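You operate a simulated robot arm through the tools that you are given. There is no shell and no other tool.

You run a simulated robot arm. Do the job below in one go: nothing can be reset, and whatever is moved stays where it is left.

Task
Wind the reel up to the count on the winding card and take it off.
Fine: guide IN to wind, OUT before you lift; reel flat on the bench; don't reset the counter; the full reel stays on its spindle.

The check looks at the end state, three seconds after you hand in, the way a careful person would. Anything else that was tipped, shoved, dropped, spilled or broken makes it a failure.

Robot
A 7-joint arm with a two-finger parallel gripper, fixed in place. Base frame: the origin is at the foot of the arm, x ahead of it, y to its left, z up; the work surface is at about z = 15. Lengths are in mm, angles in degrees, forces in N, time in s.
With the tool pointing down near the work surface it reaches from about 240 to 620 mm from the base axis. Its first joint turns from -66.0 to 66.0 degrees. Payload 2.6 kg.
The tool frame sits at the grasp point between the pads (the TCP): z along the fingers, y along the line on which they close. The tips reach 30 mm beyond it. Largest opening 94 mm; finger width 28, thickness 10; the body of the gripper, 50 by 96 mm, starts 55 mm behind the TCP.
Orientation is that of the tool frame in the base frame, as a unit quaternion [x, y, z, w]. With the fingers straight down and closing along the base's y, the tool's x points along the base's -x, its y along +y and its z along -z.

Tools
- The arm moves only by the tool apply_moves. Its argument "moves" is a list of rows, each an object of numbers (a shift or turn left out is 0, a gripper value left out holds the last): "jaw": the gripper command, from -1 (fully open) to 1 (shut), values between in proportion; "dx", "dy", "dz": the shift along the base's x, y, z in mm; "rx", "ry", "rz": the turn, a rotation vector about the base's x, y, z in degrees. In form: [{"jaw": .., "dx": .., "dy": .., "dz": .., "rx": .., "ry": .., "rz": ..}, ...]. A call has 1 to 20 rows; each row is the pose to reach, as a shift and turn from the pose commanded when the call began. Each row takes 0.2 s and may step no farther than 50 mm and 8.6 degrees from the row before; otherwise, or with a gripper value out of range, the whole call is refused. A pose out of reach is approached as far as the arm can. The call stops where the force on the tool passes 40 N (or 10 N more than at its start, if that is more) or the arm is blocked; 0.2 s more then pass. Each finger travels about 72 mm/s and halts on what it meets, pressing with about 33 N; the grip force reading is that of the motor and also rises with nothing between the fingers. The clock runs only during rows and for 0.2 s after the last one: add rows that repeat a pose to give the fingers time. It gives the time, the measured TCP pose, the force on the tool (base axes), the opening and the grip force at its end, in the units of the frame above (readings bear some noise), with the torque about the TCP (base axes, N m) and any sound that the robot's microphone picked up.
- Cameras (640 x 400 px; columns grow to the right, rows downward): "scene" is fixed at [47.3, 450.2, 550.6]; the picture's right is [-0.61, -0.79, 0.00], its down [-0.55, 0.43, -0.72] and it looks along [0.57, -0.44, -0.70] (base axes); focal length 214 px, centre (320, 200). "wrist" rides on the gripper at [76, 14, -103] in the tool frame; the picture's right is [-0.18, 0.98, 0.00], its down [-0.75, -0.14, -0.64] and it looks along [-0.63, -0.12, 0.77] (tool axes); focal length 243 px, centre (320, 200). There is no depth. A picture from a camera that has moved, and an enlarged one, comes with that camera's place and axes in the base frame and with its lens.
- camera(camera): a new picture of that camera. The clock stands still meanwhile.
- close_up(camera, box): a new picture of the part [left, top, right, bottom] of that camera's present view, enlarged. The clock stands still meanwhile.
- sign_off(): hands the job in; it is judged then, once.

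Nothing tells you positions but the pictures and the camera data. Unless the task says otherwise, let go and move clear before handing in.

The tools are called after "Emit:" by a JSON object that holds its "api" and its "payload". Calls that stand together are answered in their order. apply_moves: Moves the arm, as the interface text tells. Its arguments: {"type":"object","properties":{"moves":{"type":"array","items":{"type":"object","properties":{"jaw":{"type":"number"},"dx":{"type":"number"},"dy":{"type":"number"},"dz":{"type":"number"},"rx":{"type":"number"},"ry":{"type":"number"},"rz":{"type":"number"}}}}},"required":["moves"]} The other tools are called the same way: camera (camera) takes a picture; close_up (camera, box) takes an enlarged picture of a part of a camera's view; sign_off () hands the job in.

At the start:

```text
time: 0.0
position: [336.4, -130.6, 380.2]
orientation: [0.0, 1.0, 0.0, 0.0]
force: [0.3, -0.6, -0.4]
moment: [-0.01, 0.0, 0.01]
opening: 94.1
grasp_force: 0.1
```

scene: 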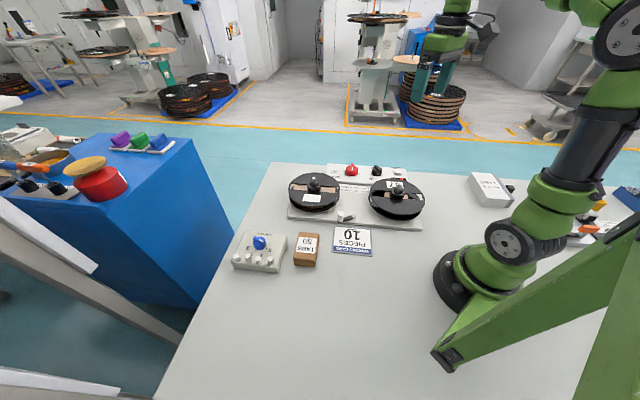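
wrist: 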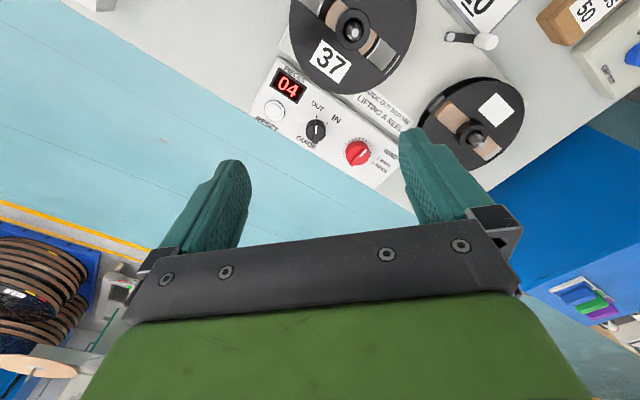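

I see a winding machine with two reels, a control panel with counter (reading 04), a guide switch and a red knob, plus a card "10 PIECES". I'll take close-ups to read everything before moving.

Emit:
{"api": "close_up", "payload": {"camera": "scene", "box": [270, 150, 450, 265]}}

Emit:
{"api": "close_up", "payload": {"camera": "wrist", "box": [240, 0, 560, 200]}}

Emit:
{"api": "close_up", "payload": {"camera": "wrist", "box": [250, 50, 410, 180]}}

Emit:
{"api": "close_up", "payload": {"camera": "scene", "box": [220, 215, 390, 285]}}

Emit:
{"api": "close_up", "payload": {"camera": "scene", "box": [450, 150, 640, 260]}}

```text
3.48 times, centred on (360, 208) of scene
camera zoom: at [47.3, 450.2, 550.6], right [-0.61, -0.79, 0.0], down [-0.55, 0.43, -0.72], along [0.57, -0.44, -0.7], focal length 746 px, centre (181, 174)
```

zoom: 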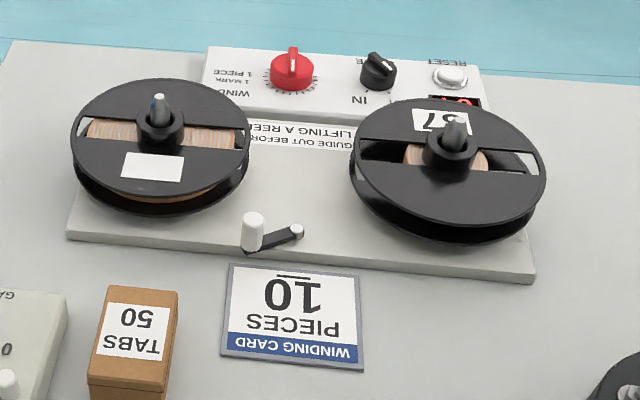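

```text
2.00 times, centred on (400, 100) of wrist
camera zoom: at [259.7, -116.2, 482.7], right [0.18, 0.98, 0.0], down [0.75, -0.14, 0.64], along [0.63, -0.12, -0.77], focal length 485 px, centre (160, 400)
```

zoom: 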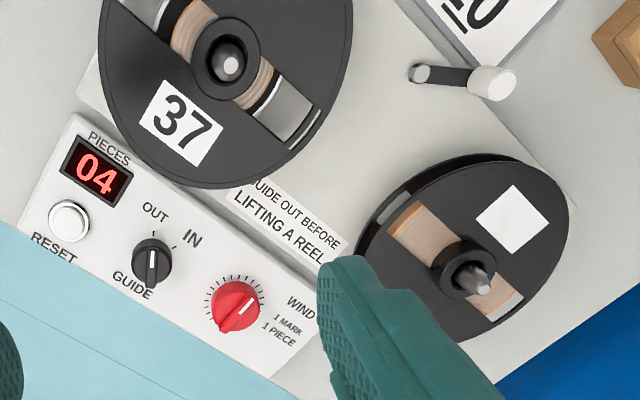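

```text
3.08 times, centred on (330, 115) of wrist
camera zoom: at [259.7, -116.2, 482.7], right [0.18, 0.98, 0.0], down [0.75, -0.14, 0.64], along [0.63, -0.12, -0.77], focal length 746 px, centre (289, 462)
```

zoom: 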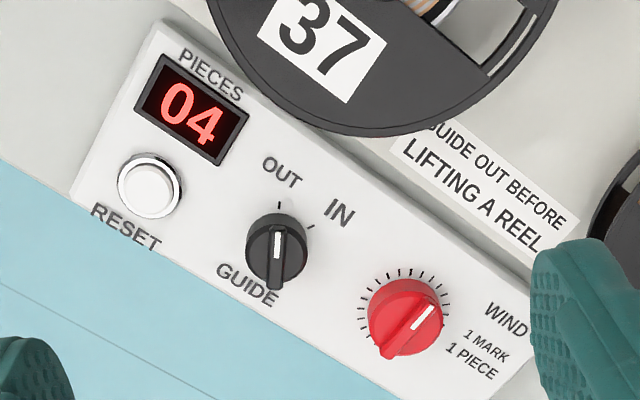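

```text
3.76 times, centred on (305, 250) of scene
camera zoom: at [47.3, 450.2, 550.6], right [-0.61, -0.79, 0.0], down [-0.55, 0.43, -0.72], along [0.57, -0.44, -0.7], focal length 807 px, centre (376, 12)
```

zoom: 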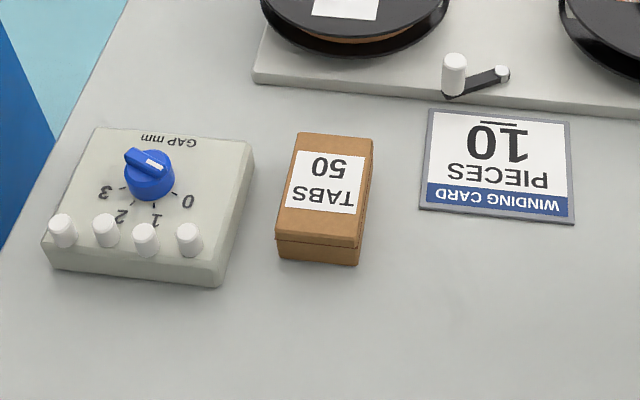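

```text
3.37 times, centred on (545, 205) of scene
camera zoom: at [47.3, 450.2, 550.6], right [-0.61, -0.79, 0.0], down [-0.55, 0.43, -0.72], along [0.57, -0.44, -0.7], focal length 722 px, centre (-438, 183)
```

zoom: 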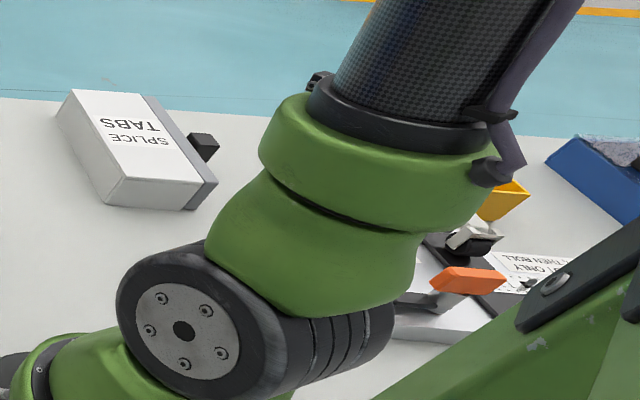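

The 37 reel (little tape) sits on the right spindle at roughly (306, -80), the fuller blank-label reel sits at roughly (512, 117), and the panel with RESET / GUIDE / WIND is around (525, -100). I'll move over the panel, staying high, to get a better view of the dials and the card.

Emit:
{"api": "apply_moves", "payload": {"moves": [{"jaw": -1, "dx": 17, "dy": 7, "dz": -30}, {"dx": 34, "dy": 14, "dz": -60}, {"dx": 52, "dy": 20, "dz": -90}, {"dx": 69, "dy": 26, "dz": -120}, {"dx": 86, "dy": 33, "dz": -150}, {"dx": 86, "dy": 33, "dz": -150}]}}

Emit:
{"api": "camera", "payload": {"camera": "wrist"}}

Emit:
{"api": "close_up", "payload": {"camera": "scene", "box": [325, 220, 385, 262]}}

```text
time: 1.4
position: [422.6, -94.8, 232.7]
orientation: [0.0, 1.0, 0.0, 0.0]
force: [0.0, -0.1, 0.2]
moment: [-0.02, 0.02, 0.0]
opening: 93.9
grasp_force: 0.0
```

```text
taken
camera wrist: at [344.3, -81.4, 333.8], right [0.18, 0.98, 0.0], down [0.75, -0.14, 0.64], along [0.63, -0.12, -0.77], focal length 243 px, centre (320, 200)
```

wrist: 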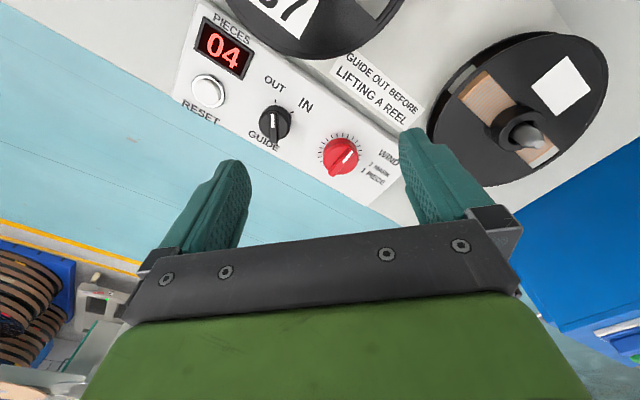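

```text
9.52 times, centred on (355, 241) of scene
camera zoom: at [47.3, 450.2, 550.6], right [-0.61, -0.79, 0.0], down [-0.55, 0.43, -0.72], along [0.57, -0.44, -0.7], focal length 2043 px, centre (-13, -190)
```

zoom: 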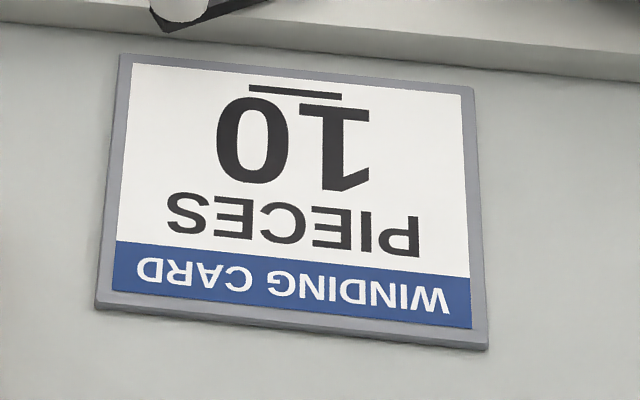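

The card reads 10 pieces and the counter shows 04, so six more pieces are needed. I'll zoom on the panel from here.

Emit:
{"api": "close_up", "payload": {"camera": "wrist", "box": [300, 110, 400, 190]}}

Emit:
{"api": "close_up", "payload": {"camera": "wrist", "box": [230, 70, 330, 160]}}

Emit:
{"api": "close_up", "payload": {"camera": "scene", "box": [325, 155, 415, 200]}}

Emit:
{"api": "close_up", "payload": {"camera": "scene", "box": [365, 165, 430, 225]}}

```text
5.00 times, centred on (350, 150) of wrist
camera zoom: at [344.3, -81.4, 333.8], right [0.18, 0.98, 0.0], down [0.75, -0.14, 0.64], along [0.63, -0.12, -0.77], focal length 1213 px, centre (170, 450)
```

zoom: 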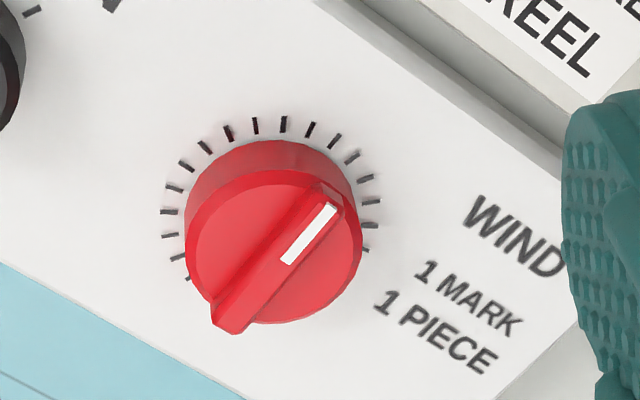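

```text
4.44 times, centred on (280, 115) of wrist
camera zoom: at [344.3, -81.4, 333.8], right [0.18, 0.98, 0.0], down [0.75, -0.14, 0.64], along [0.63, -0.12, -0.77], focal length 1078 px, centre (498, 578)
```

zoom: 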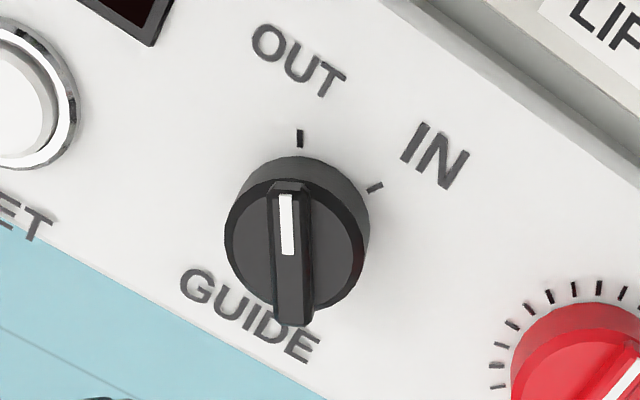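

```text
7.11 times, centred on (370, 178) of scene
camera zoom: at [47.3, 450.2, 550.6], right [-0.61, -0.79, 0.0], down [-0.55, 0.43, -0.72], along [0.57, -0.44, -0.7], focal length 1525 px, centre (-36, 360)
```

zoom: 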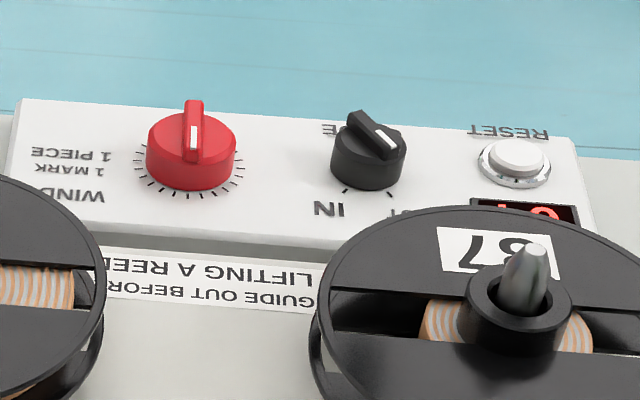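

```text
6.67 times, centred on (398, 195) of scene
camera zoom: at [47.3, 450.2, 550.6], right [-0.61, -0.79, 0.0], down [-0.55, 0.43, -0.72], along [0.57, -0.44, -0.7], focal length 1430 px, centre (-197, 233)
```

zoom: 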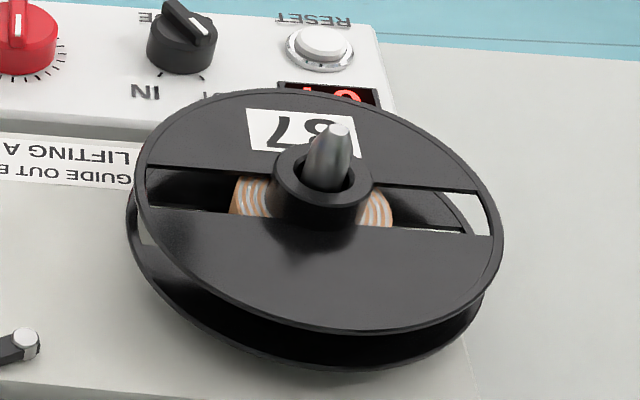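

The guide knob (pointing OUT) is near (455, -160) and the wind knob is near (512, -85), on a panel rotated about 52° from the base x axis. Before touching anything I'll test in free air how far the wrist can turn, because winding six marks looks like about 90°.

Emit:
{"api": "apply_moves", "payload": {"moves": [{"rz": -8.5}, {"rz": -17}, {"rz": -25.5}, {"rz": -34}, {"rz": -42.5}, {"rz": -51}, {"rz": -59.5}, {"rz": -68}, {"rz": -76.5}, {"rz": -85}, {"rz": -93.5}, {"rz": -102}, {"rz": -110.5}, {"rz": -119}, {"rz": -127.5}, {"rz": -136}, {"rz": -136}]}}

Emit:
{"api": "camera", "payload": {"camera": "wrist"}}

Emit:
{"api": "camera", "payload": {"camera": "scene"}}

```text
time: 5.0
position: [423.6, -96.9, 230.8]
orientation: [0.928, 0.373, 0.0, 0.0]
force: [-0.2, -0.2, 0.7]
moment: [-0.02, -0.01, 0.03]
opening: 94.0
grasp_force: 0.0
```

```text
taken
camera wrist: at [486.8, -55.1, 332.5], right [0.55, -0.84, 0.0], down [-0.64, -0.42, 0.64], along [-0.54, -0.35, -0.77], focal length 243 px, centre (320, 200)
```

wrist: 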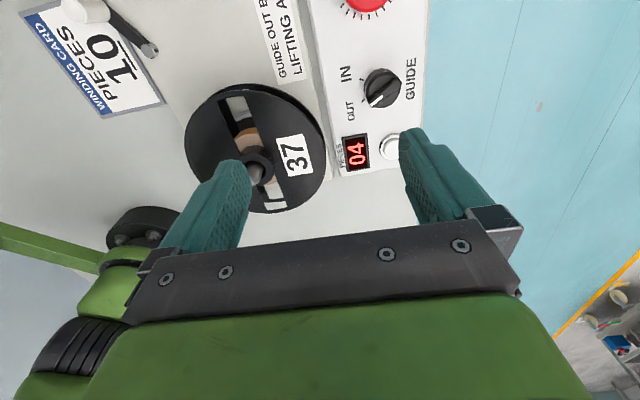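

```text
taken
```

scene: 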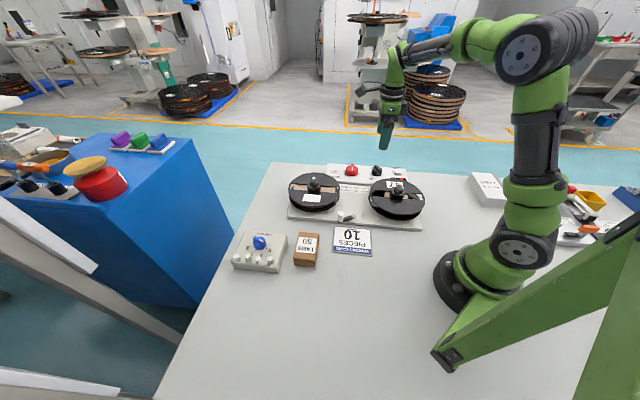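

The wrist turns freely to -136°, so one grip can cover the whole wind. This view from the other side helps fix heights, so I'll zoom in on the knobs and the reel hub.

Emit:
{"api": "close_up", "payload": {"camera": "wrist", "box": [330, 50, 430, 180]}}

Emit:
{"api": "close_up", "payload": {"camera": "wrist", "box": [180, 70, 340, 220]}}

Emit:
{"api": "close_up", "payload": {"camera": "wrist", "box": [310, 0, 430, 60]}}

```text
3.08 times, centred on (380, 115) of wrist
camera zoom: at [486.8, -55.1, 332.5], right [0.55, -0.84, 0.0], down [-0.64, -0.42, 0.64], along [-0.54, -0.35, -0.77], focal length 746 px, centre (135, 462)
```

zoom: 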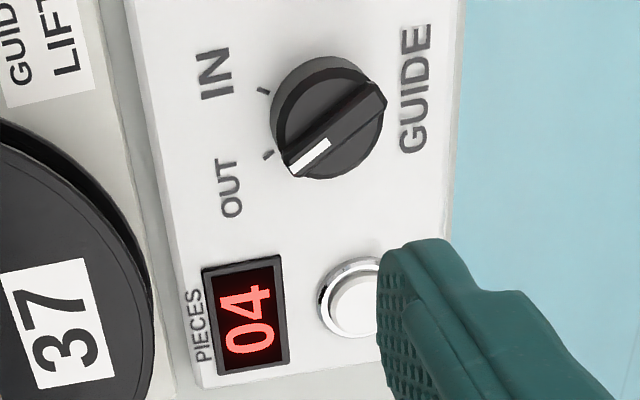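

```text
2.67 times, centred on (260, 145) of wrist
camera zoom: at [486.8, -55.1, 332.5], right [0.55, -0.84, 0.0], down [-0.64, -0.42, 0.64], along [-0.54, -0.35, -0.77], focal length 647 px, centre (480, 347)
```

zoom: 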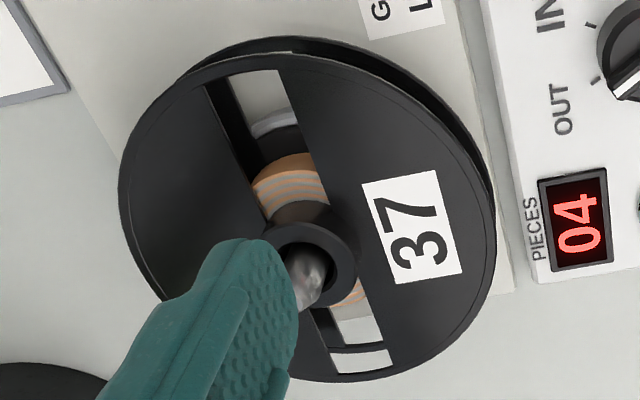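

```text
5.33 times, centred on (370, 30) of wrist
camera zoom: at [486.8, -55.1, 332.5], right [0.55, -0.84, 0.0], down [-0.64, -0.42, 0.64], along [-0.54, -0.35, -0.77], focal length 1294 px, centre (53, 1107)
```

zoom: 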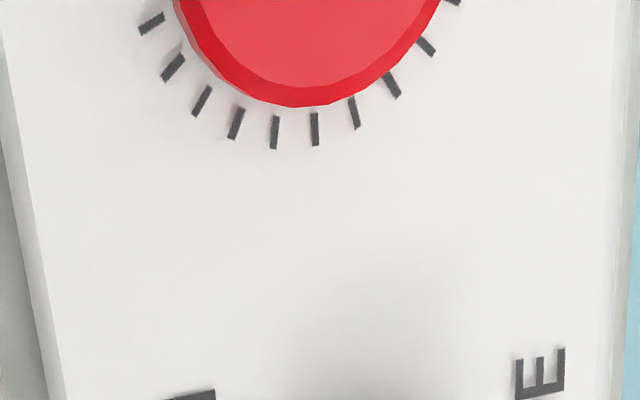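

The guide knob's bar top comes out near (458, -164, 38), and the bar lies 13–15° off the base x axis. I'll move above it with the fingers turned to straddle the bar, still high, and look again.

Emit:
{"api": "apply_moves", "payload": {"moves": [{"rz": 8.1}, {"rz": 16.2}, {"rz": 24.3}, {"rz": 32.4}, {"rz": 40.5}, {"rz": 48.6}, {"rz": 56.7, "dx": 0, "dy": 0}, {"rz": 64.8, "dx": 5, "dy": -10}, {"rz": 72.9, "dx": 10, "dy": -20}, {"rz": 81, "dx": 15, "dy": -30}, {"rz": 89.1, "dx": 20, "dy": -40, "dz": -10}, {"rz": 97.2, "dx": 25, "dy": -50, "dz": -20}, {"rz": 105.3, "dx": 30, "dy": -60, "dz": -40}, {"rz": 113.4, "dx": 35, "dy": -65, "dz": -60}, {"rz": 121, "dx": 35, "dy": -65, "dz": -80}, {"rz": 121, "dx": 35, "dy": -65, "dz": -80}]}}

Emit:
{"api": "camera", "payload": {"camera": "wrist"}}

Emit:
{"api": "close_up", "payload": {"camera": "wrist", "box": [260, 70, 380, 170]}}

Emit:
{"api": "close_up", "payload": {"camera": "scene", "box": [330, 130, 440, 220]}}

```text
time: 8.4
position: [459.5, -160.6, 151.2]
orientation: [0.129, 0.992, 0.0, 0.0]
force: [-0.3, -0.5, 0.4]
moment: [0.0, 0.01, 0.0]
opening: 94.2
grasp_force: 0.0
```

```text
taken
camera wrist: at [387.5, -127.9, 252.8], right [0.43, 0.9, 0.0], down [0.69, -0.33, 0.64], along [0.58, -0.28, -0.77], focal length 243 px, centre (320, 200)
```

wrist: 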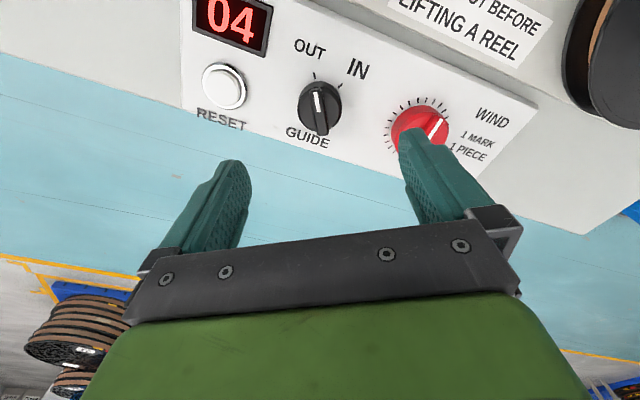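

```text
4.00 times, centred on (320, 120) of wrist
camera zoom: at [387.5, -127.9, 252.8], right [0.43, 0.9, 0.0], down [0.69, -0.33, 0.64], along [0.58, -0.28, -0.77], focal length 970 px, centre (320, 520)
```

zoom: 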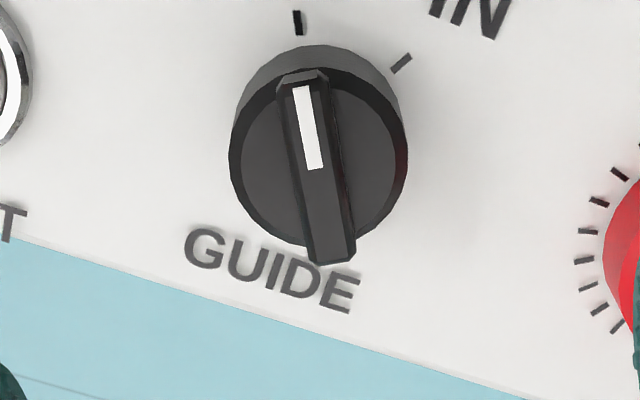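

```text
4.44 times, centred on (385, 175) of scene
camera zoom: at [47.3, 450.2, 550.6], right [-0.61, -0.79, 0.0], down [-0.55, 0.43, -0.72], along [0.57, -0.44, -0.7], focal length 953 px, centre (31, 311)
```

zoom: 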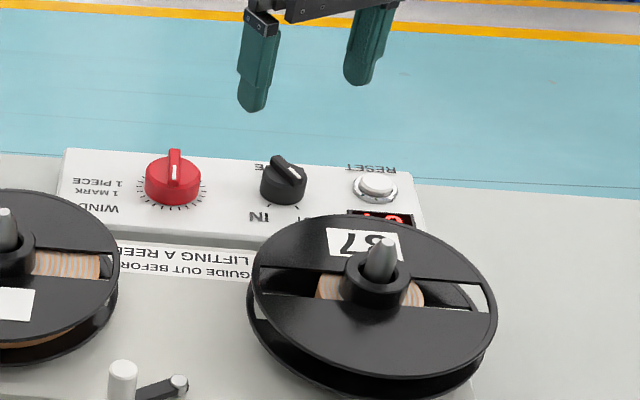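

The guide knob is centred on the tool axis to within about a millimetre, and the fingers are square to its bar. I'll narrow the jaw, come straight down part way, and check the height of the fingertips against the knob.

Emit:
{"api": "apply_moves", "payload": {"moves": [{"jaw": -0.2, "dz": -15}, {"dz": -30}, {"dz": -45}, {"dz": -55}, {"dz": -55}]}}

Emit:
{"api": "camera", "payload": {"camera": "wrist"}}

Emit:
{"api": "close_up", "payload": {"camera": "scene", "box": [340, 130, 420, 190]}}

```text
time: 9.6
position: [457.3, -162.0, 97.2]
orientation: [0.13, 0.992, 0.0, 0.0]
force: [-0.5, 0.0, -0.6]
moment: [-0.01, 0.01, 0.0]
opening: 56.4
grasp_force: 0.1
```

```text
taken
camera wrist: at [386.4, -129.0, 197.4], right [0.43, 0.9, 0.0], down [0.69, -0.33, 0.64], along [0.58, -0.28, -0.77], focal length 243 px, centre (320, 200)
```

wrist: 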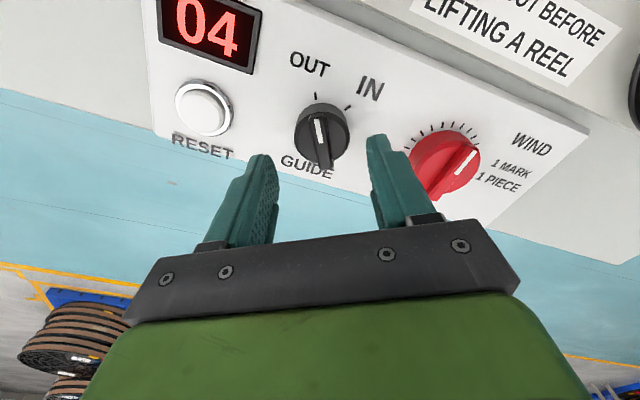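

```text
6.67 times, centred on (380, 160) of scene
camera zoom: at [47.3, 450.2, 550.6], right [-0.61, -0.79, 0.0], down [-0.55, 0.43, -0.72], along [0.57, -0.44, -0.7], focal length 1430 px, centre (-80, 467)
```

zoom: 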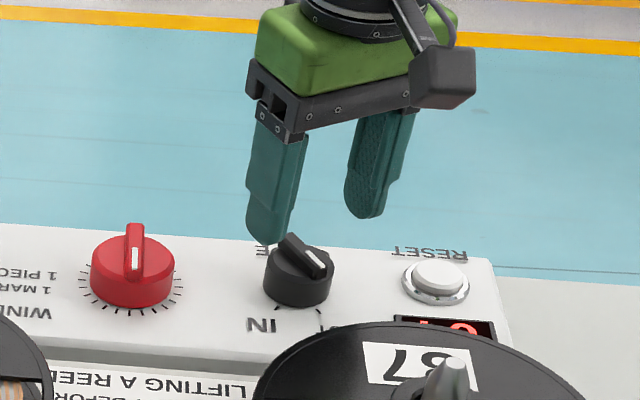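

Emit:
{"api": "close_up", "payload": {"camera": "wrist", "box": [270, 90, 380, 190]}}

```text
4.00 times, centred on (325, 140) of wrist
camera zoom: at [386.4, -129.0, 197.4], right [0.43, 0.9, 0.0], down [0.69, -0.33, 0.64], along [0.58, -0.28, -0.77], focal length 970 px, centre (300, 440)
```

zoom: 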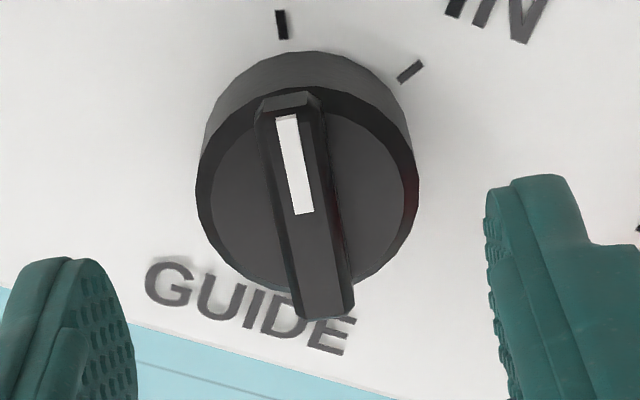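

The knob's bar is between the fingers. Height estimates put the bar top at 40–48, so I'll go down in small steps and check the fingertip level from the scene camera.

Emit:
{"api": "apply_moves", "payload": {"moves": [{"dz": -8}, {"dz": -16}, {"dz": -23}, {"dz": -23}]}}

Emit:
{"api": "close_up", "payload": {"camera": "wrist", "box": [250, 100, 400, 220]}}

Emit:
{"api": "close_up", "payload": {"camera": "scene", "box": [345, 140, 415, 190]}}

```text
time: 10.6
position: [456.6, -162.0, 74.1]
orientation: [0.13, 0.991, 0.0, 0.0]
force: [0.0, 0.3, 0.2]
moment: [0.03, -0.01, -0.01]
opening: 56.5
grasp_force: 0.2
```

```text
3.33 times, centred on (325, 160) of wrist
camera zoom: at [387.0, -128.9, 174.4], right [0.43, 0.9, 0.0], down [0.69, -0.33, 0.64], along [0.58, -0.28, -0.77], focal length 809 px, centre (303, 333)
```

zoom: 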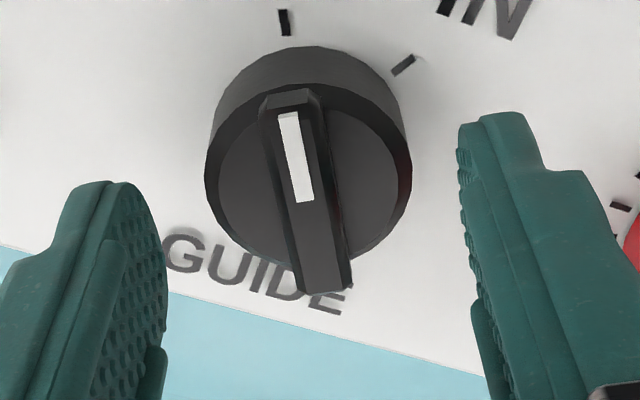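

```text
8.00 times, centred on (380, 165) of scene
camera zoom: at [47.3, 450.2, 550.6], right [-0.61, -0.79, 0.0], down [-0.55, 0.43, -0.72], along [0.57, -0.44, -0.7], focal length 1716 px, centre (-160, 480)
```

zoom: 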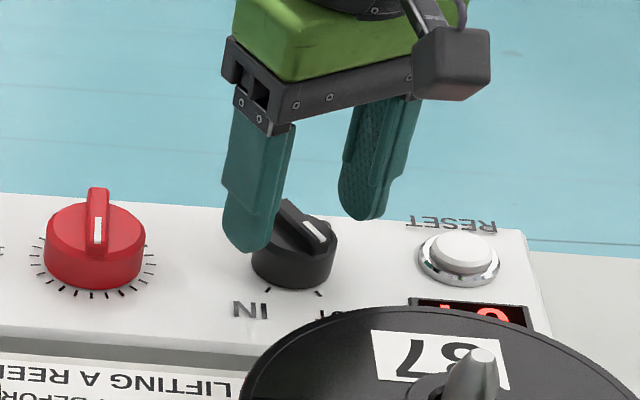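

Emit:
{"api": "close_up", "payload": {"camera": "scene", "box": [368, 155, 396, 180]}}

```text
16.00 times, centred on (382, 168) of scene
camera zoom: at [47.3, 450.2, 550.6], right [-0.61, -0.79, 0.0], down [-0.55, 0.43, -0.72], along [0.57, -0.44, -0.7], focal length 3432 px, centre (-672, 720)
```

zoom: 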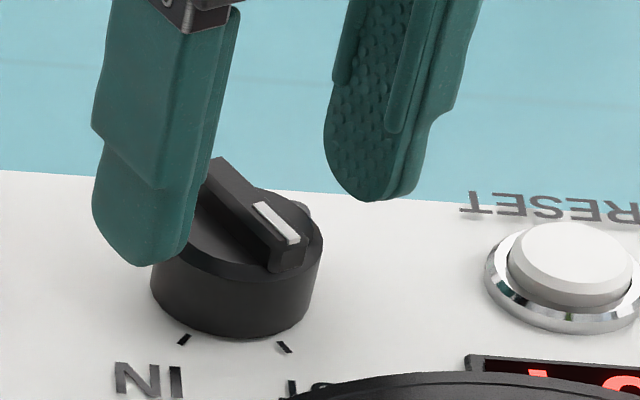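

The tips are about level with the bar top and the knob sits between the fingers. I'll nudge slightly toward the knob's centre, lower a few mm more, and close on the bar. The opening reading will tell me whether I have the bar (~11 mm) or the round body (~40 mm).

Emit:
{"api": "apply_moves", "payload": {"moves": [{"dx": 1.5, "dy": 0.8, "dz": -2}, {"dx": 1.5, "dy": 0.8, "dz": -4}, {"jaw": 0.3, "dx": 1.5, "dy": 0.8, "dz": -4}, {"jaw": 0.6, "dx": 1.5, "dy": 0.8, "dz": -4}, {"jaw": 0.8, "dx": 1.5, "dy": 0.8, "dz": -4}, {"jaw": 0.8, "dx": 1.5, "dy": 0.8, "dz": -4}]}}

Emit:
{"api": "close_up", "payload": {"camera": "wrist", "box": [250, 100, 400, 220]}}

Emit:
{"api": "close_up", "payload": {"camera": "scene", "box": [360, 150, 400, 180]}}

```text
time: 12.0
position: [459.6, -160.8, 68.8]
orientation: [0.131, 0.991, 0.0, -0.001]
force: [-0.7, 1.6, 0.8]
moment: [0.06, 0.11, 0.01]
opening: 39.5
grasp_force: 45.2
```

```text
3.33 times, centred on (325, 160) of wrist
camera zoom: at [388.8, -128.3, 170.6], right [0.43, 0.9, 0.0], down [0.69, -0.33, 0.64], along [0.58, -0.28, -0.77], focal length 809 px, centre (303, 333)
```

zoom: 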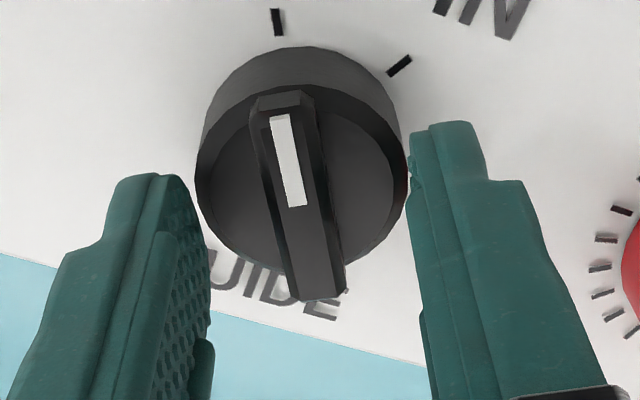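

```text
13.33 times, centred on (380, 165) of scene
camera zoom: at [47.3, 450.2, 550.6], right [-0.61, -0.79, 0.0], down [-0.55, 0.43, -0.72], along [0.57, -0.44, -0.7], focal length 2860 px, centre (-480, 667)
```

zoom: 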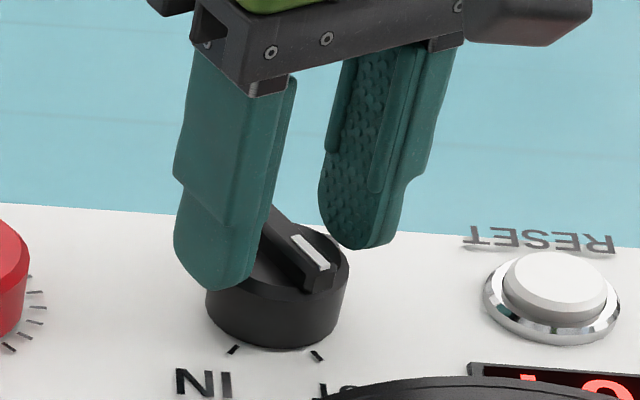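

The opening of 39.5 mm means I hold the round body of the guide knob, firmly and centred. Now I'll turn it 45° clockwise toward IN.

Emit:
{"api": "apply_moves", "payload": {"moves": [{"jaw": 1, "rz": -5}, {"rz": -10}, {"rz": -15}, {"rz": -20}, {"rz": -25}, {"rz": -30}, {"rz": -35}, {"rz": -40}, {"rz": -45}, {"rz": -45}]}}

Emit:
{"api": "close_up", "payload": {"camera": "wrist", "box": [250, 100, 400, 220]}}

Emit:
{"api": "close_up", "payload": {"camera": "scene", "box": [320, 150, 420, 220]}}

```text
time: 14.2
position: [459.5, -162.4, 70.0]
orientation: [0.5, 0.866, -0.001, 0.001]
force: [-6.3, -6.3, 3.1]
moment: [-0.4, 0.07, 0.0]
opening: 39.7
grasp_force: 44.8
```

```text
3.33 times, centred on (325, 160) of wrist
camera zoom: at [432.5, -89.4, 170.4], right [0.94, 0.33, 0.0], down [0.25, -0.72, 0.64], along [0.21, -0.61, -0.77], focal length 809 px, centre (303, 333)
```

zoom: 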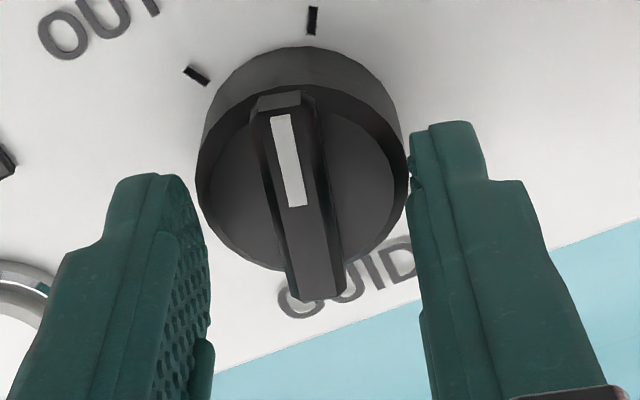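

```text
5.71 times, centred on (370, 185) of scene
camera zoom: at [47.3, 450.2, 550.6], right [-0.61, -0.79, 0.0], down [-0.55, 0.43, -0.72], along [0.57, -0.44, -0.7], focal length 1226 px, centre (34, 286)
```

zoom: 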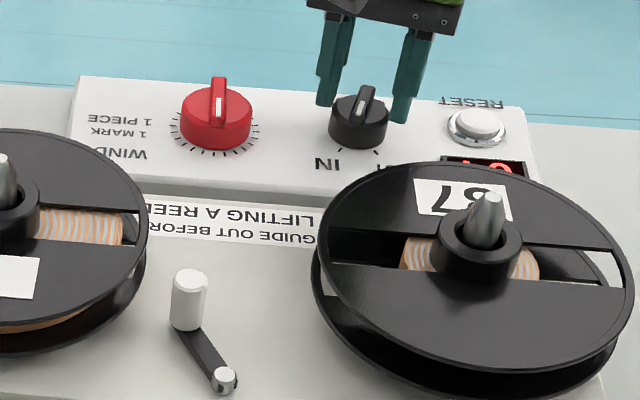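

The knob turned with the fingers and the guide lever on the deck is swinging in. The IN tick is still about 15° further on, so I'll continue clockwise in small steps.

Emit:
{"api": "apply_moves", "payload": {"moves": [{"rz": -4}, {"rz": -8}, {"rz": -12}, {"rz": -15}, {"rz": -15}]}}

Emit:
{"api": "close_up", "payload": {"camera": "wrist", "box": [250, 100, 400, 220]}}

Emit:
{"api": "close_up", "payload": {"camera": "scene", "box": [320, 150, 420, 220]}}

```text
time: 15.4
position: [457.9, -163.1, 69.5]
orientation: [0.609, 0.793, -0.002, 0.001]
force: [-15.9, -11.5, 12.1]
moment: [0.26, 0.48, 0.28]
opening: 39.5
grasp_force: 44.7
```

```text
3.33 times, centred on (325, 160) of wrist
camera zoom: at [451.9, -85.5, 170.4], right [1.0, 0.07, 0.0], down [0.06, -0.76, 0.64], along [0.05, -0.64, -0.77], focal length 809 px, centre (303, 333)
```

zoom: 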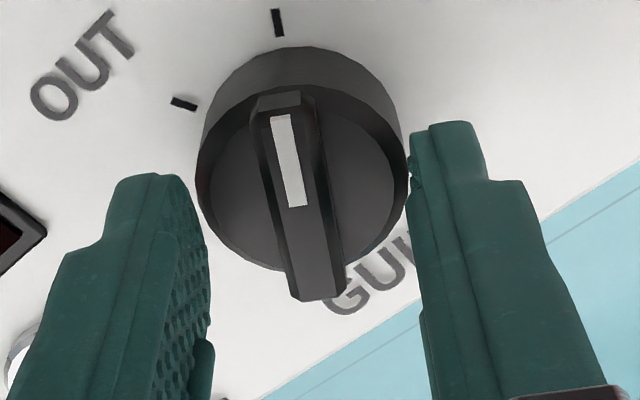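

```text
5.71 times, centred on (370, 185) of scene
camera zoom: at [47.2, 450.2, 550.6], right [-0.61, -0.79, 0.0], down [-0.55, 0.43, -0.72], along [0.57, -0.44, -0.7], focal length 1226 px, centre (34, 286)
```

zoom: 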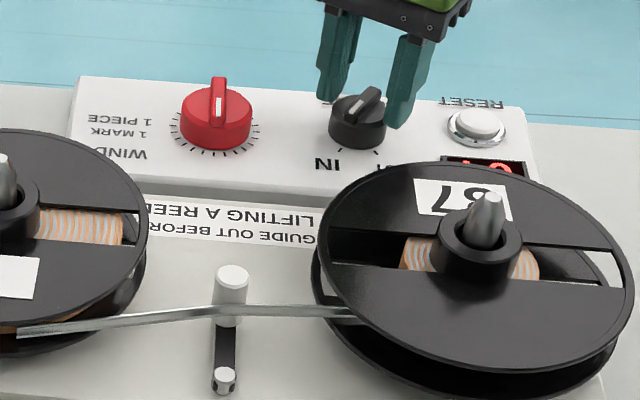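

The pointer is now exactly on IN, and the tape runs from one reel past the guide to the other. I'll open the jaw, rise clear, and check that the guide stays put.

Emit:
{"api": "apply_moves", "payload": {"moves": [{"jaw": -0.2}, {"jaw": -0.2}, {"jaw": -0.2, "dz": 20}, {"dz": 50}, {"dz": 80}, {"dz": 80}]}}

Emit:
{"api": "camera", "payload": {"camera": "wrist"}}

Emit:
{"api": "close_up", "payload": {"camera": "scene", "box": [320, 150, 420, 220]}}

```text
time: 16.8
position: [458.3, -160.5, 149.8]
orientation: [0.608, 0.794, 0.0, 0.0]
force: [-0.1, -0.3, 0.4]
moment: [0.02, 0.02, -0.03]
opening: 56.5
grasp_force: 0.1
```

```text
taken
camera wrist: at [451.3, -84.6, 250.3], right [1.0, 0.08, 0.0], down [0.06, -0.76, 0.64], along [0.05, -0.64, -0.77], focal length 243 px, centre (320, 200)
```

wrist: 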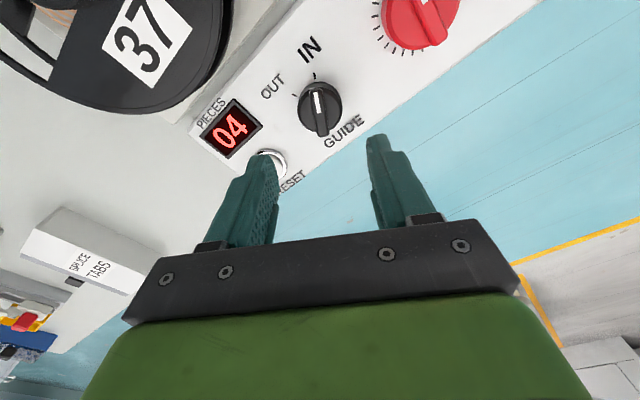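

```text
5.71 times, centred on (370, 185) of scene
camera zoom: at [47.3, 450.2, 550.6], right [-0.61, -0.79, 0.0], down [-0.55, 0.43, -0.72], along [0.57, -0.44, -0.7], focal length 1226 px, centre (34, 286)
```

zoom: 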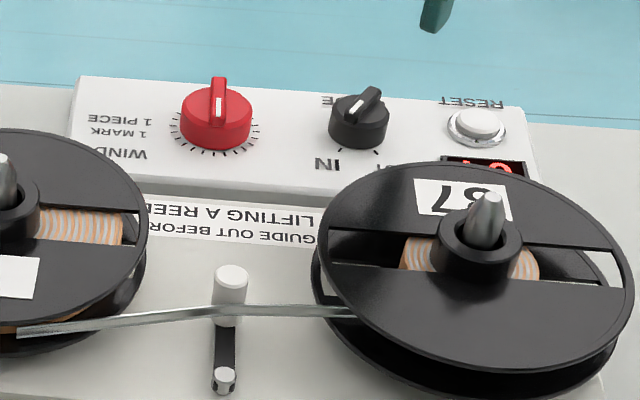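

Guide IN holds and the counter still reads 04. Next I'll hover over the red WIND knob, at roughly (516, -84), with the fingers square to its bar.

Emit:
{"api": "apply_moves", "payload": {"moves": [{"jaw": -0.5, "dx": 14, "dy": 19, "rz": 7.5}, {"dx": 28, "dy": 39, "rz": 15}, {"dx": 43, "dy": 58, "rz": 22.5}, {"dx": 57, "dy": 78, "rz": 30}, {"dx": 57, "dy": 78, "rz": 30}]}}

Emit:
{"api": "camera", "payload": {"camera": "wrist"}}

Emit:
{"api": "close_up", "payload": {"camera": "wrist", "box": [250, 60, 390, 170]}}

```text
time: 18.0
position: [516.9, -82.7, 150.1]
orientation: [0.382, 0.924, 0.0, 0.001]
force: [-0.1, 0.0, 0.3]
moment: [-0.02, -0.04, 0.03]
opening: 70.4
grasp_force: 0.0
```

```text
taken
camera wrist: at [472.2, -20.2, 250.1], right [0.82, 0.57, 0.0], down [0.43, -0.63, 0.64], along [0.36, -0.53, -0.77], focal length 243 px, centre (320, 200)
```

wrist: 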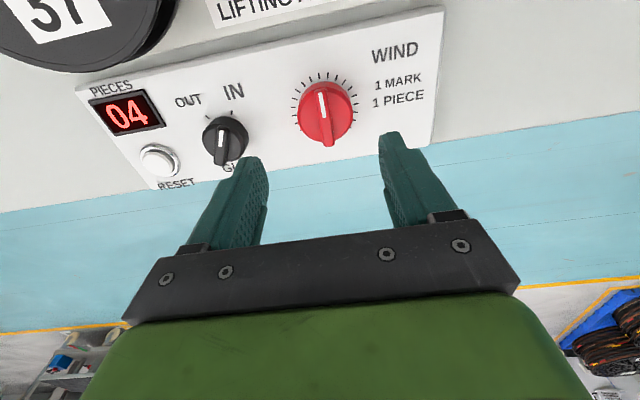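

```text
3.64 times, centred on (320, 115) of wrist
camera zoom: at [472.2, -20.2, 250.1], right [0.82, 0.57, 0.0], down [0.43, -0.63, 0.64], along [0.36, -0.53, -0.77], focal length 882 px, centre (320, 509)
```

zoom: 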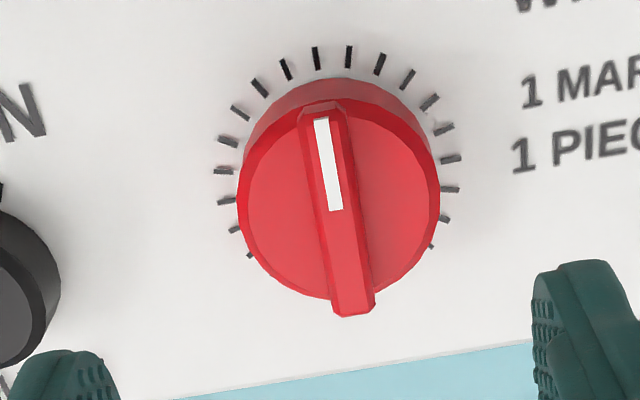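

The red pointer is on a mark, the marks are 15° apart, and the knob is about 49 mm across, centred about 5 mm further in x than the tool. I'll correct for that, align with the bar and lower part way to verify.

Emit:
{"api": "apply_moves", "payload": {"moves": [{"dx": 2.5, "rz": -1.5}, {"dx": 5.2, "rz": -3, "dz": -15}, {"dx": 5.2, "rz": -3, "dz": -35}, {"dx": 5.2, "rz": -3, "dz": -55}, {"dx": 5.2, "rz": -3, "dz": -55}]}}

Emit:
{"api": "close_up", "payload": {"camera": "wrist", "box": [240, 90, 400, 210]}}

Emit:
{"api": "close_up", "payload": {"camera": "scene", "box": [325, 140, 385, 185]}}

```text
time: 19.2
position: [520.6, -83.7, 94.8]
orientation: [0.407, 0.913, -0.001, 0.0]
force: [-0.2, 0.6, -0.5]
moment: [0.0, -0.04, -0.04]
opening: 70.5
grasp_force: 0.1
```

```text
3.33 times, centred on (320, 150) of wrist
camera zoom: at [479.6, -17.9, 195.6], right [0.85, 0.52, 0.0], down [0.4, -0.65, 0.64], along [0.33, -0.55, -0.77], focal length 809 px, centre (320, 367)
```

zoom: 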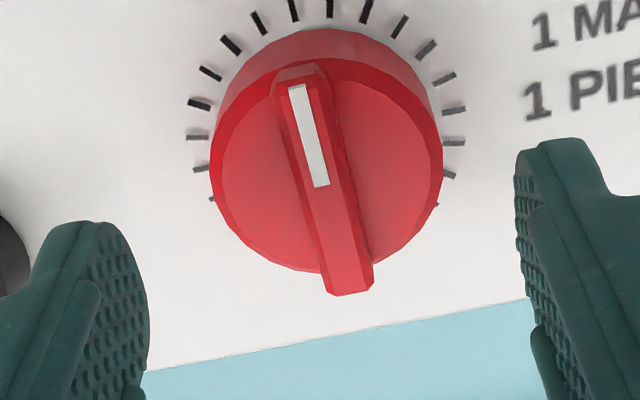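

```text
8.89 times, centred on (355, 162) of scene
camera zoom: at [47.3, 450.2, 550.6], right [-0.61, -0.79, 0.0], down [-0.55, 0.43, -0.72], along [0.57, -0.44, -0.7], focal length 1906 px, centre (9, 533)
```

zoom: 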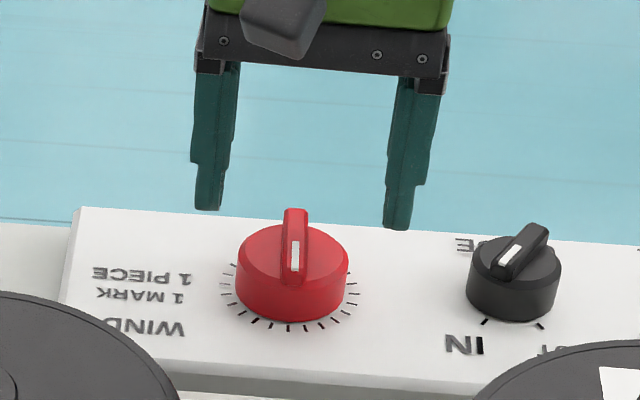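

The knob is centred between the fingers to within a millimetre or two. I'll descend around its body and close.

Emit:
{"api": "apply_moves", "payload": {"moves": [{"dx": 0.3, "dy": 1.0, "dz": -10}, {"dx": 0.3, "dy": 1.0, "dz": -20}, {"dx": 0.3, "dy": 1.0, "dz": -27}, {"jaw": -0.2, "dx": 0.3, "dy": 1.0, "dz": -27}, {"jaw": 0.1, "dx": 0.3, "dy": 1.0, "dz": -27}, {"jaw": 0.5, "dx": 0.3, "dy": 1.0, "dz": -27}, {"jaw": 1, "dx": 0.3, "dy": 1.0, "dz": -27}, {"jaw": 1, "dx": 0.3, "dy": 1.0, "dz": -27}]}}

Emit:
{"api": "camera", "payload": {"camera": "wrist"}}

Emit:
{"api": "close_up", "payload": {"camera": "scene", "box": [325, 140, 385, 185]}}

```text
time: 21.0
position: [521.6, -82.8, 67.9]
orientation: [0.406, 0.914, 0.0, -0.001]
force: [-8.1, -4.2, -2.5]
moment: [0.04, 0.14, -0.02]
opening: 49.3
grasp_force: 45.2
```

```text
taken
camera wrist: at [480.5, -17.0, 168.2], right [0.85, 0.52, 0.0], down [0.4, -0.65, 0.64], along [0.33, -0.55, -0.77], focal length 243 px, centre (320, 200)
```

wrist: 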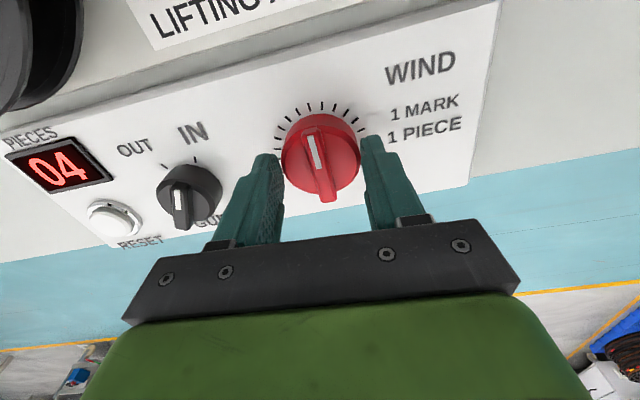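

```text
8.89 times, centred on (355, 162) of scene
camera zoom: at [47.3, 450.2, 550.6], right [-0.61, -0.79, 0.0], down [-0.55, 0.43, -0.72], along [0.57, -0.44, -0.7], focal length 1906 px, centre (9, 533)
```

zoom: 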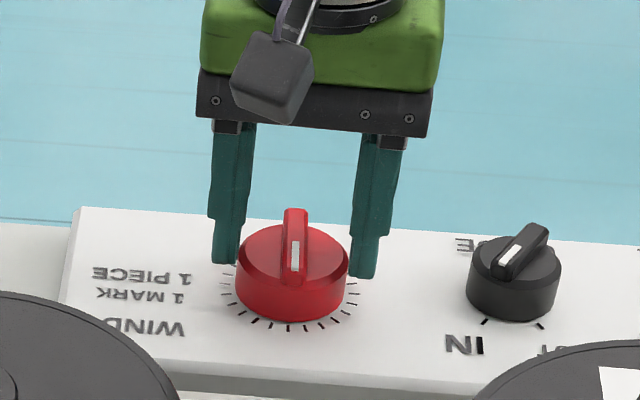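

I have the wind knob's body (49.3 mm), and the counter is visible in the wrist view. I'll turn one mark (15°) clockwise and check how the counter responds.

Emit:
{"api": "apply_moves", "payload": {"moves": [{"rz": -4}, {"rz": -8}, {"rz": -12}, {"rz": -15}, {"rz": -15}]}}

Emit:
{"api": "camera", "payload": {"camera": "wrist"}}

Emit:
{"api": "close_up", "payload": {"camera": "scene", "box": [325, 140, 430, 210]}}

```text
time: 22.2
position: [521.4, -82.4, 67.0]
orientation: [0.522, 0.853, 0.0, 0.0]
force: [8.5, -9.9, -14.4]
moment: [0.44, 0.1, -0.04]
opening: 49.8
grasp_force: 45.2
```

```text
taken
camera wrist: at [499.1, -8.3, 168.1], right [0.96, 0.28, 0.0], down [0.22, -0.73, 0.64], along [0.18, -0.62, -0.77], focal length 243 px, centre (320, 200)
```

wrist: 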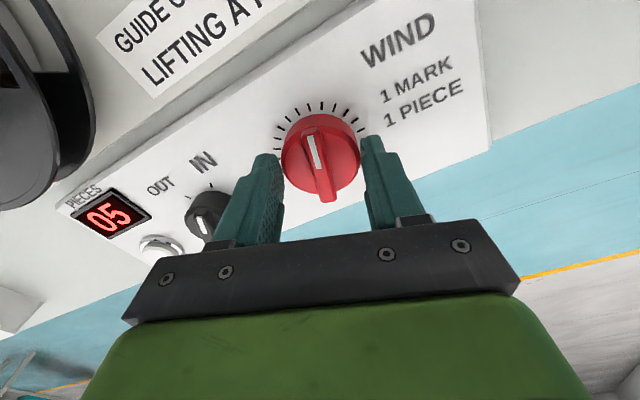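

```text
5.71 times, centred on (378, 175) of scene
camera zoom: at [47.4, 450.2, 550.7], right [-0.61, -0.79, 0.0], down [-0.55, 0.43, -0.72], along [0.57, -0.44, -0.7], focal length 1226 px, centre (-9, 343)
```

zoom: 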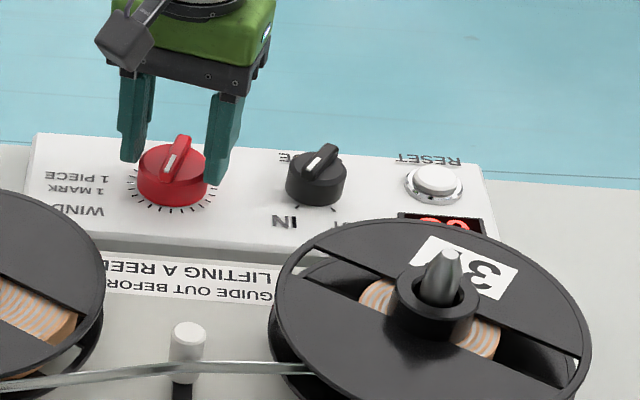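

Clockwise winds: the counter is now 05 and both reels turned. I'll do two more marks.

Emit:
{"api": "apply_moves", "payload": {"moves": [{"rz": -5}, {"rz": -10}, {"rz": -15}, {"rz": -20}, {"rz": -25}, {"rz": -30}, {"rz": -30}]}}

Emit:
{"api": "camera", "payload": {"camera": "wrist"}}

Emit:
{"api": "close_up", "payload": {"camera": "scene", "box": [325, 140, 430, 210]}}

```text
time: 23.8
position: [522.6, -83.6, 66.8]
orientation: [0.724, 0.689, 0.001, 0.001]
force: [23.9, -8.0, -27.6]
moment: [0.51, -0.37, 0.08]
opening: 49.7
grasp_force: 44.8
```

```text
taken
camera wrist: at [540.2, -7.0, 168.3], right [0.97, -0.23, 0.0], down [-0.18, -0.74, 0.64], along [-0.15, -0.63, -0.77], focal length 243 px, centre (320, 200)
```

wrist: 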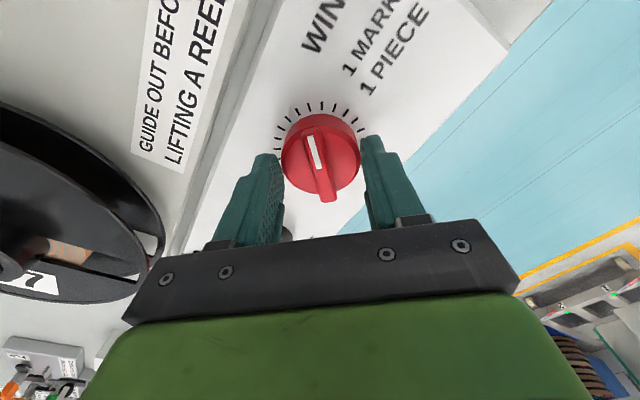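

```text
5.71 times, centred on (378, 175) of scene
camera zoom: at [47.4, 450.2, 550.7], right [-0.61, -0.79, 0.0], down [-0.55, 0.43, -0.72], along [0.57, -0.44, -0.7], focal length 1226 px, centre (-9, 343)
```

zoom: 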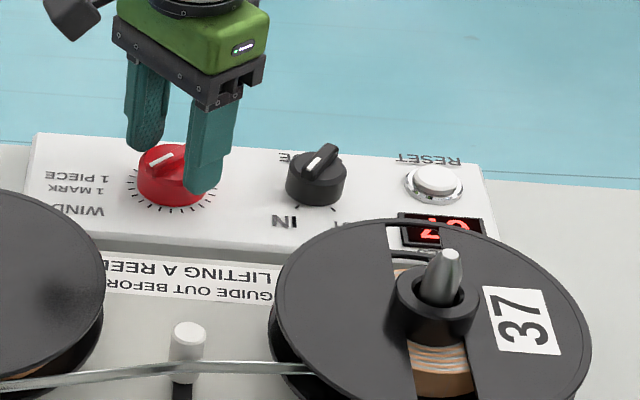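

The counter reads 07 (upside down in the scene view), but side force has built up to about 37 N because the grip is slightly off the knob's axis. I'll look closely, then release and re-centre before the last three marks.

Emit:
{"api": "close_up", "payload": {"camera": "wrist", "box": [250, 90, 400, 210]}}

Emit:
{"api": "close_up", "payload": {"camera": "scene", "box": [380, 165, 420, 190]}}

Emit:
{"api": "apply_moves", "payload": {"moves": [{"jaw": 0.05}, {"jaw": -0.2}, {"jaw": -0.4}, {"jaw": -0.4}]}}

Emit:
{"api": "close_up", "payload": {"camera": "wrist", "box": [250, 90, 400, 210]}}

Emit:
{"api": "close_up", "payload": {"camera": "scene", "box": [380, 165, 420, 190]}}

```text
3.33 times, centred on (325, 150) of wrist
camera zoom: at [540.2, -7.0, 168.3], right [0.97, -0.23, 0.0], down [-0.18, -0.74, 0.64], along [-0.15, -0.63, -0.77], focal length 809 px, centre (303, 367)
```

zoom: 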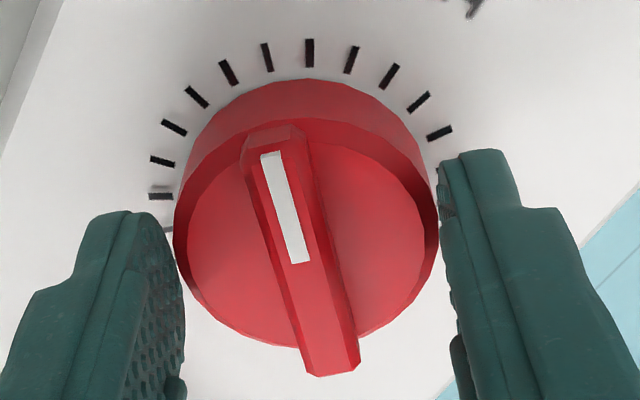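

```text
16.00 times, centred on (400, 178) of scene
camera zoom: at [47.4, 450.2, 550.7], right [-0.61, -0.79, 0.0], down [-0.55, 0.43, -0.72], along [0.57, -0.44, -0.7], focal length 3432 px, centre (-960, 560)
```

zoom: 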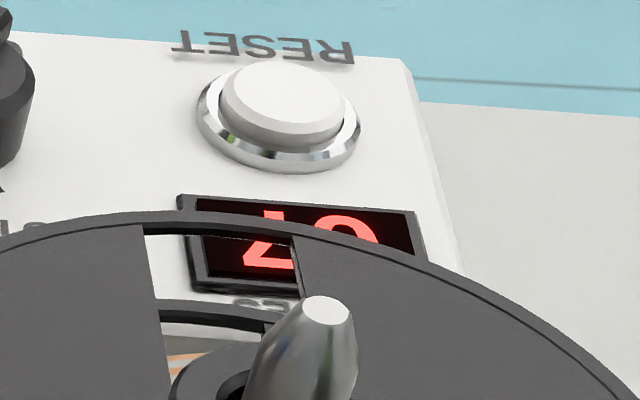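

```text
time: 24.8
position: [522.1, -81.1, 68.7]
orientation: [0.725, 0.689, 0.0, 0.0]
force: [0.7, -1.1, -0.4]
moment: [0.0, 0.01, -0.01]
opening: 65.9
grasp_force: 0.1
```

```text
3.33 times, centred on (325, 150) of wrist
camera zoom: at [539.8, -6.9, 169.2], right [0.97, -0.24, 0.0], down [-0.18, -0.75, 0.64], along [-0.15, -0.62, -0.77], focal length 809 px, centre (303, 367)
```

zoom: 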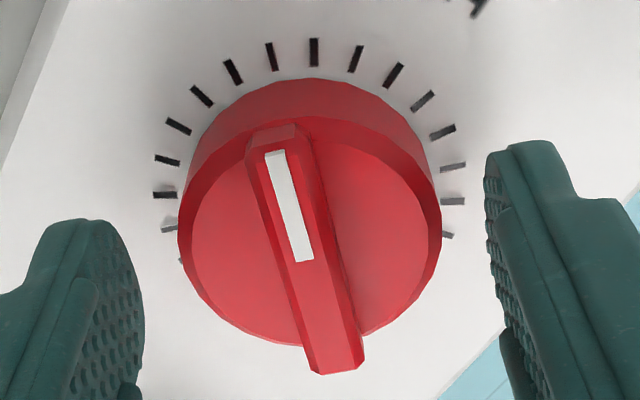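

```text
16.00 times, centred on (400, 178) of scene
camera zoom: at [47.3, 450.2, 550.6], right [-0.61, -0.79, 0.0], down [-0.55, 0.43, -0.72], along [0.57, -0.44, -0.7], focal length 3432 px, centre (-960, 560)
```

zoom: 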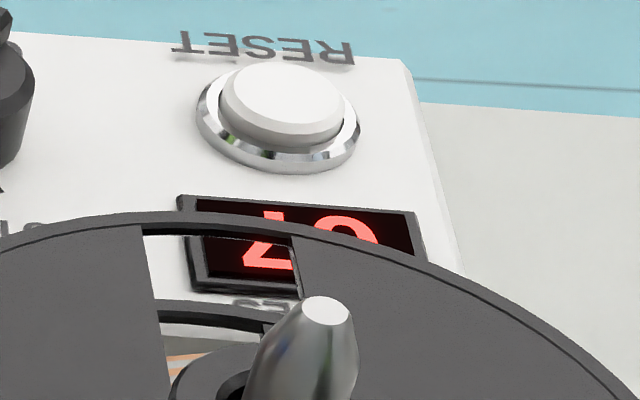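

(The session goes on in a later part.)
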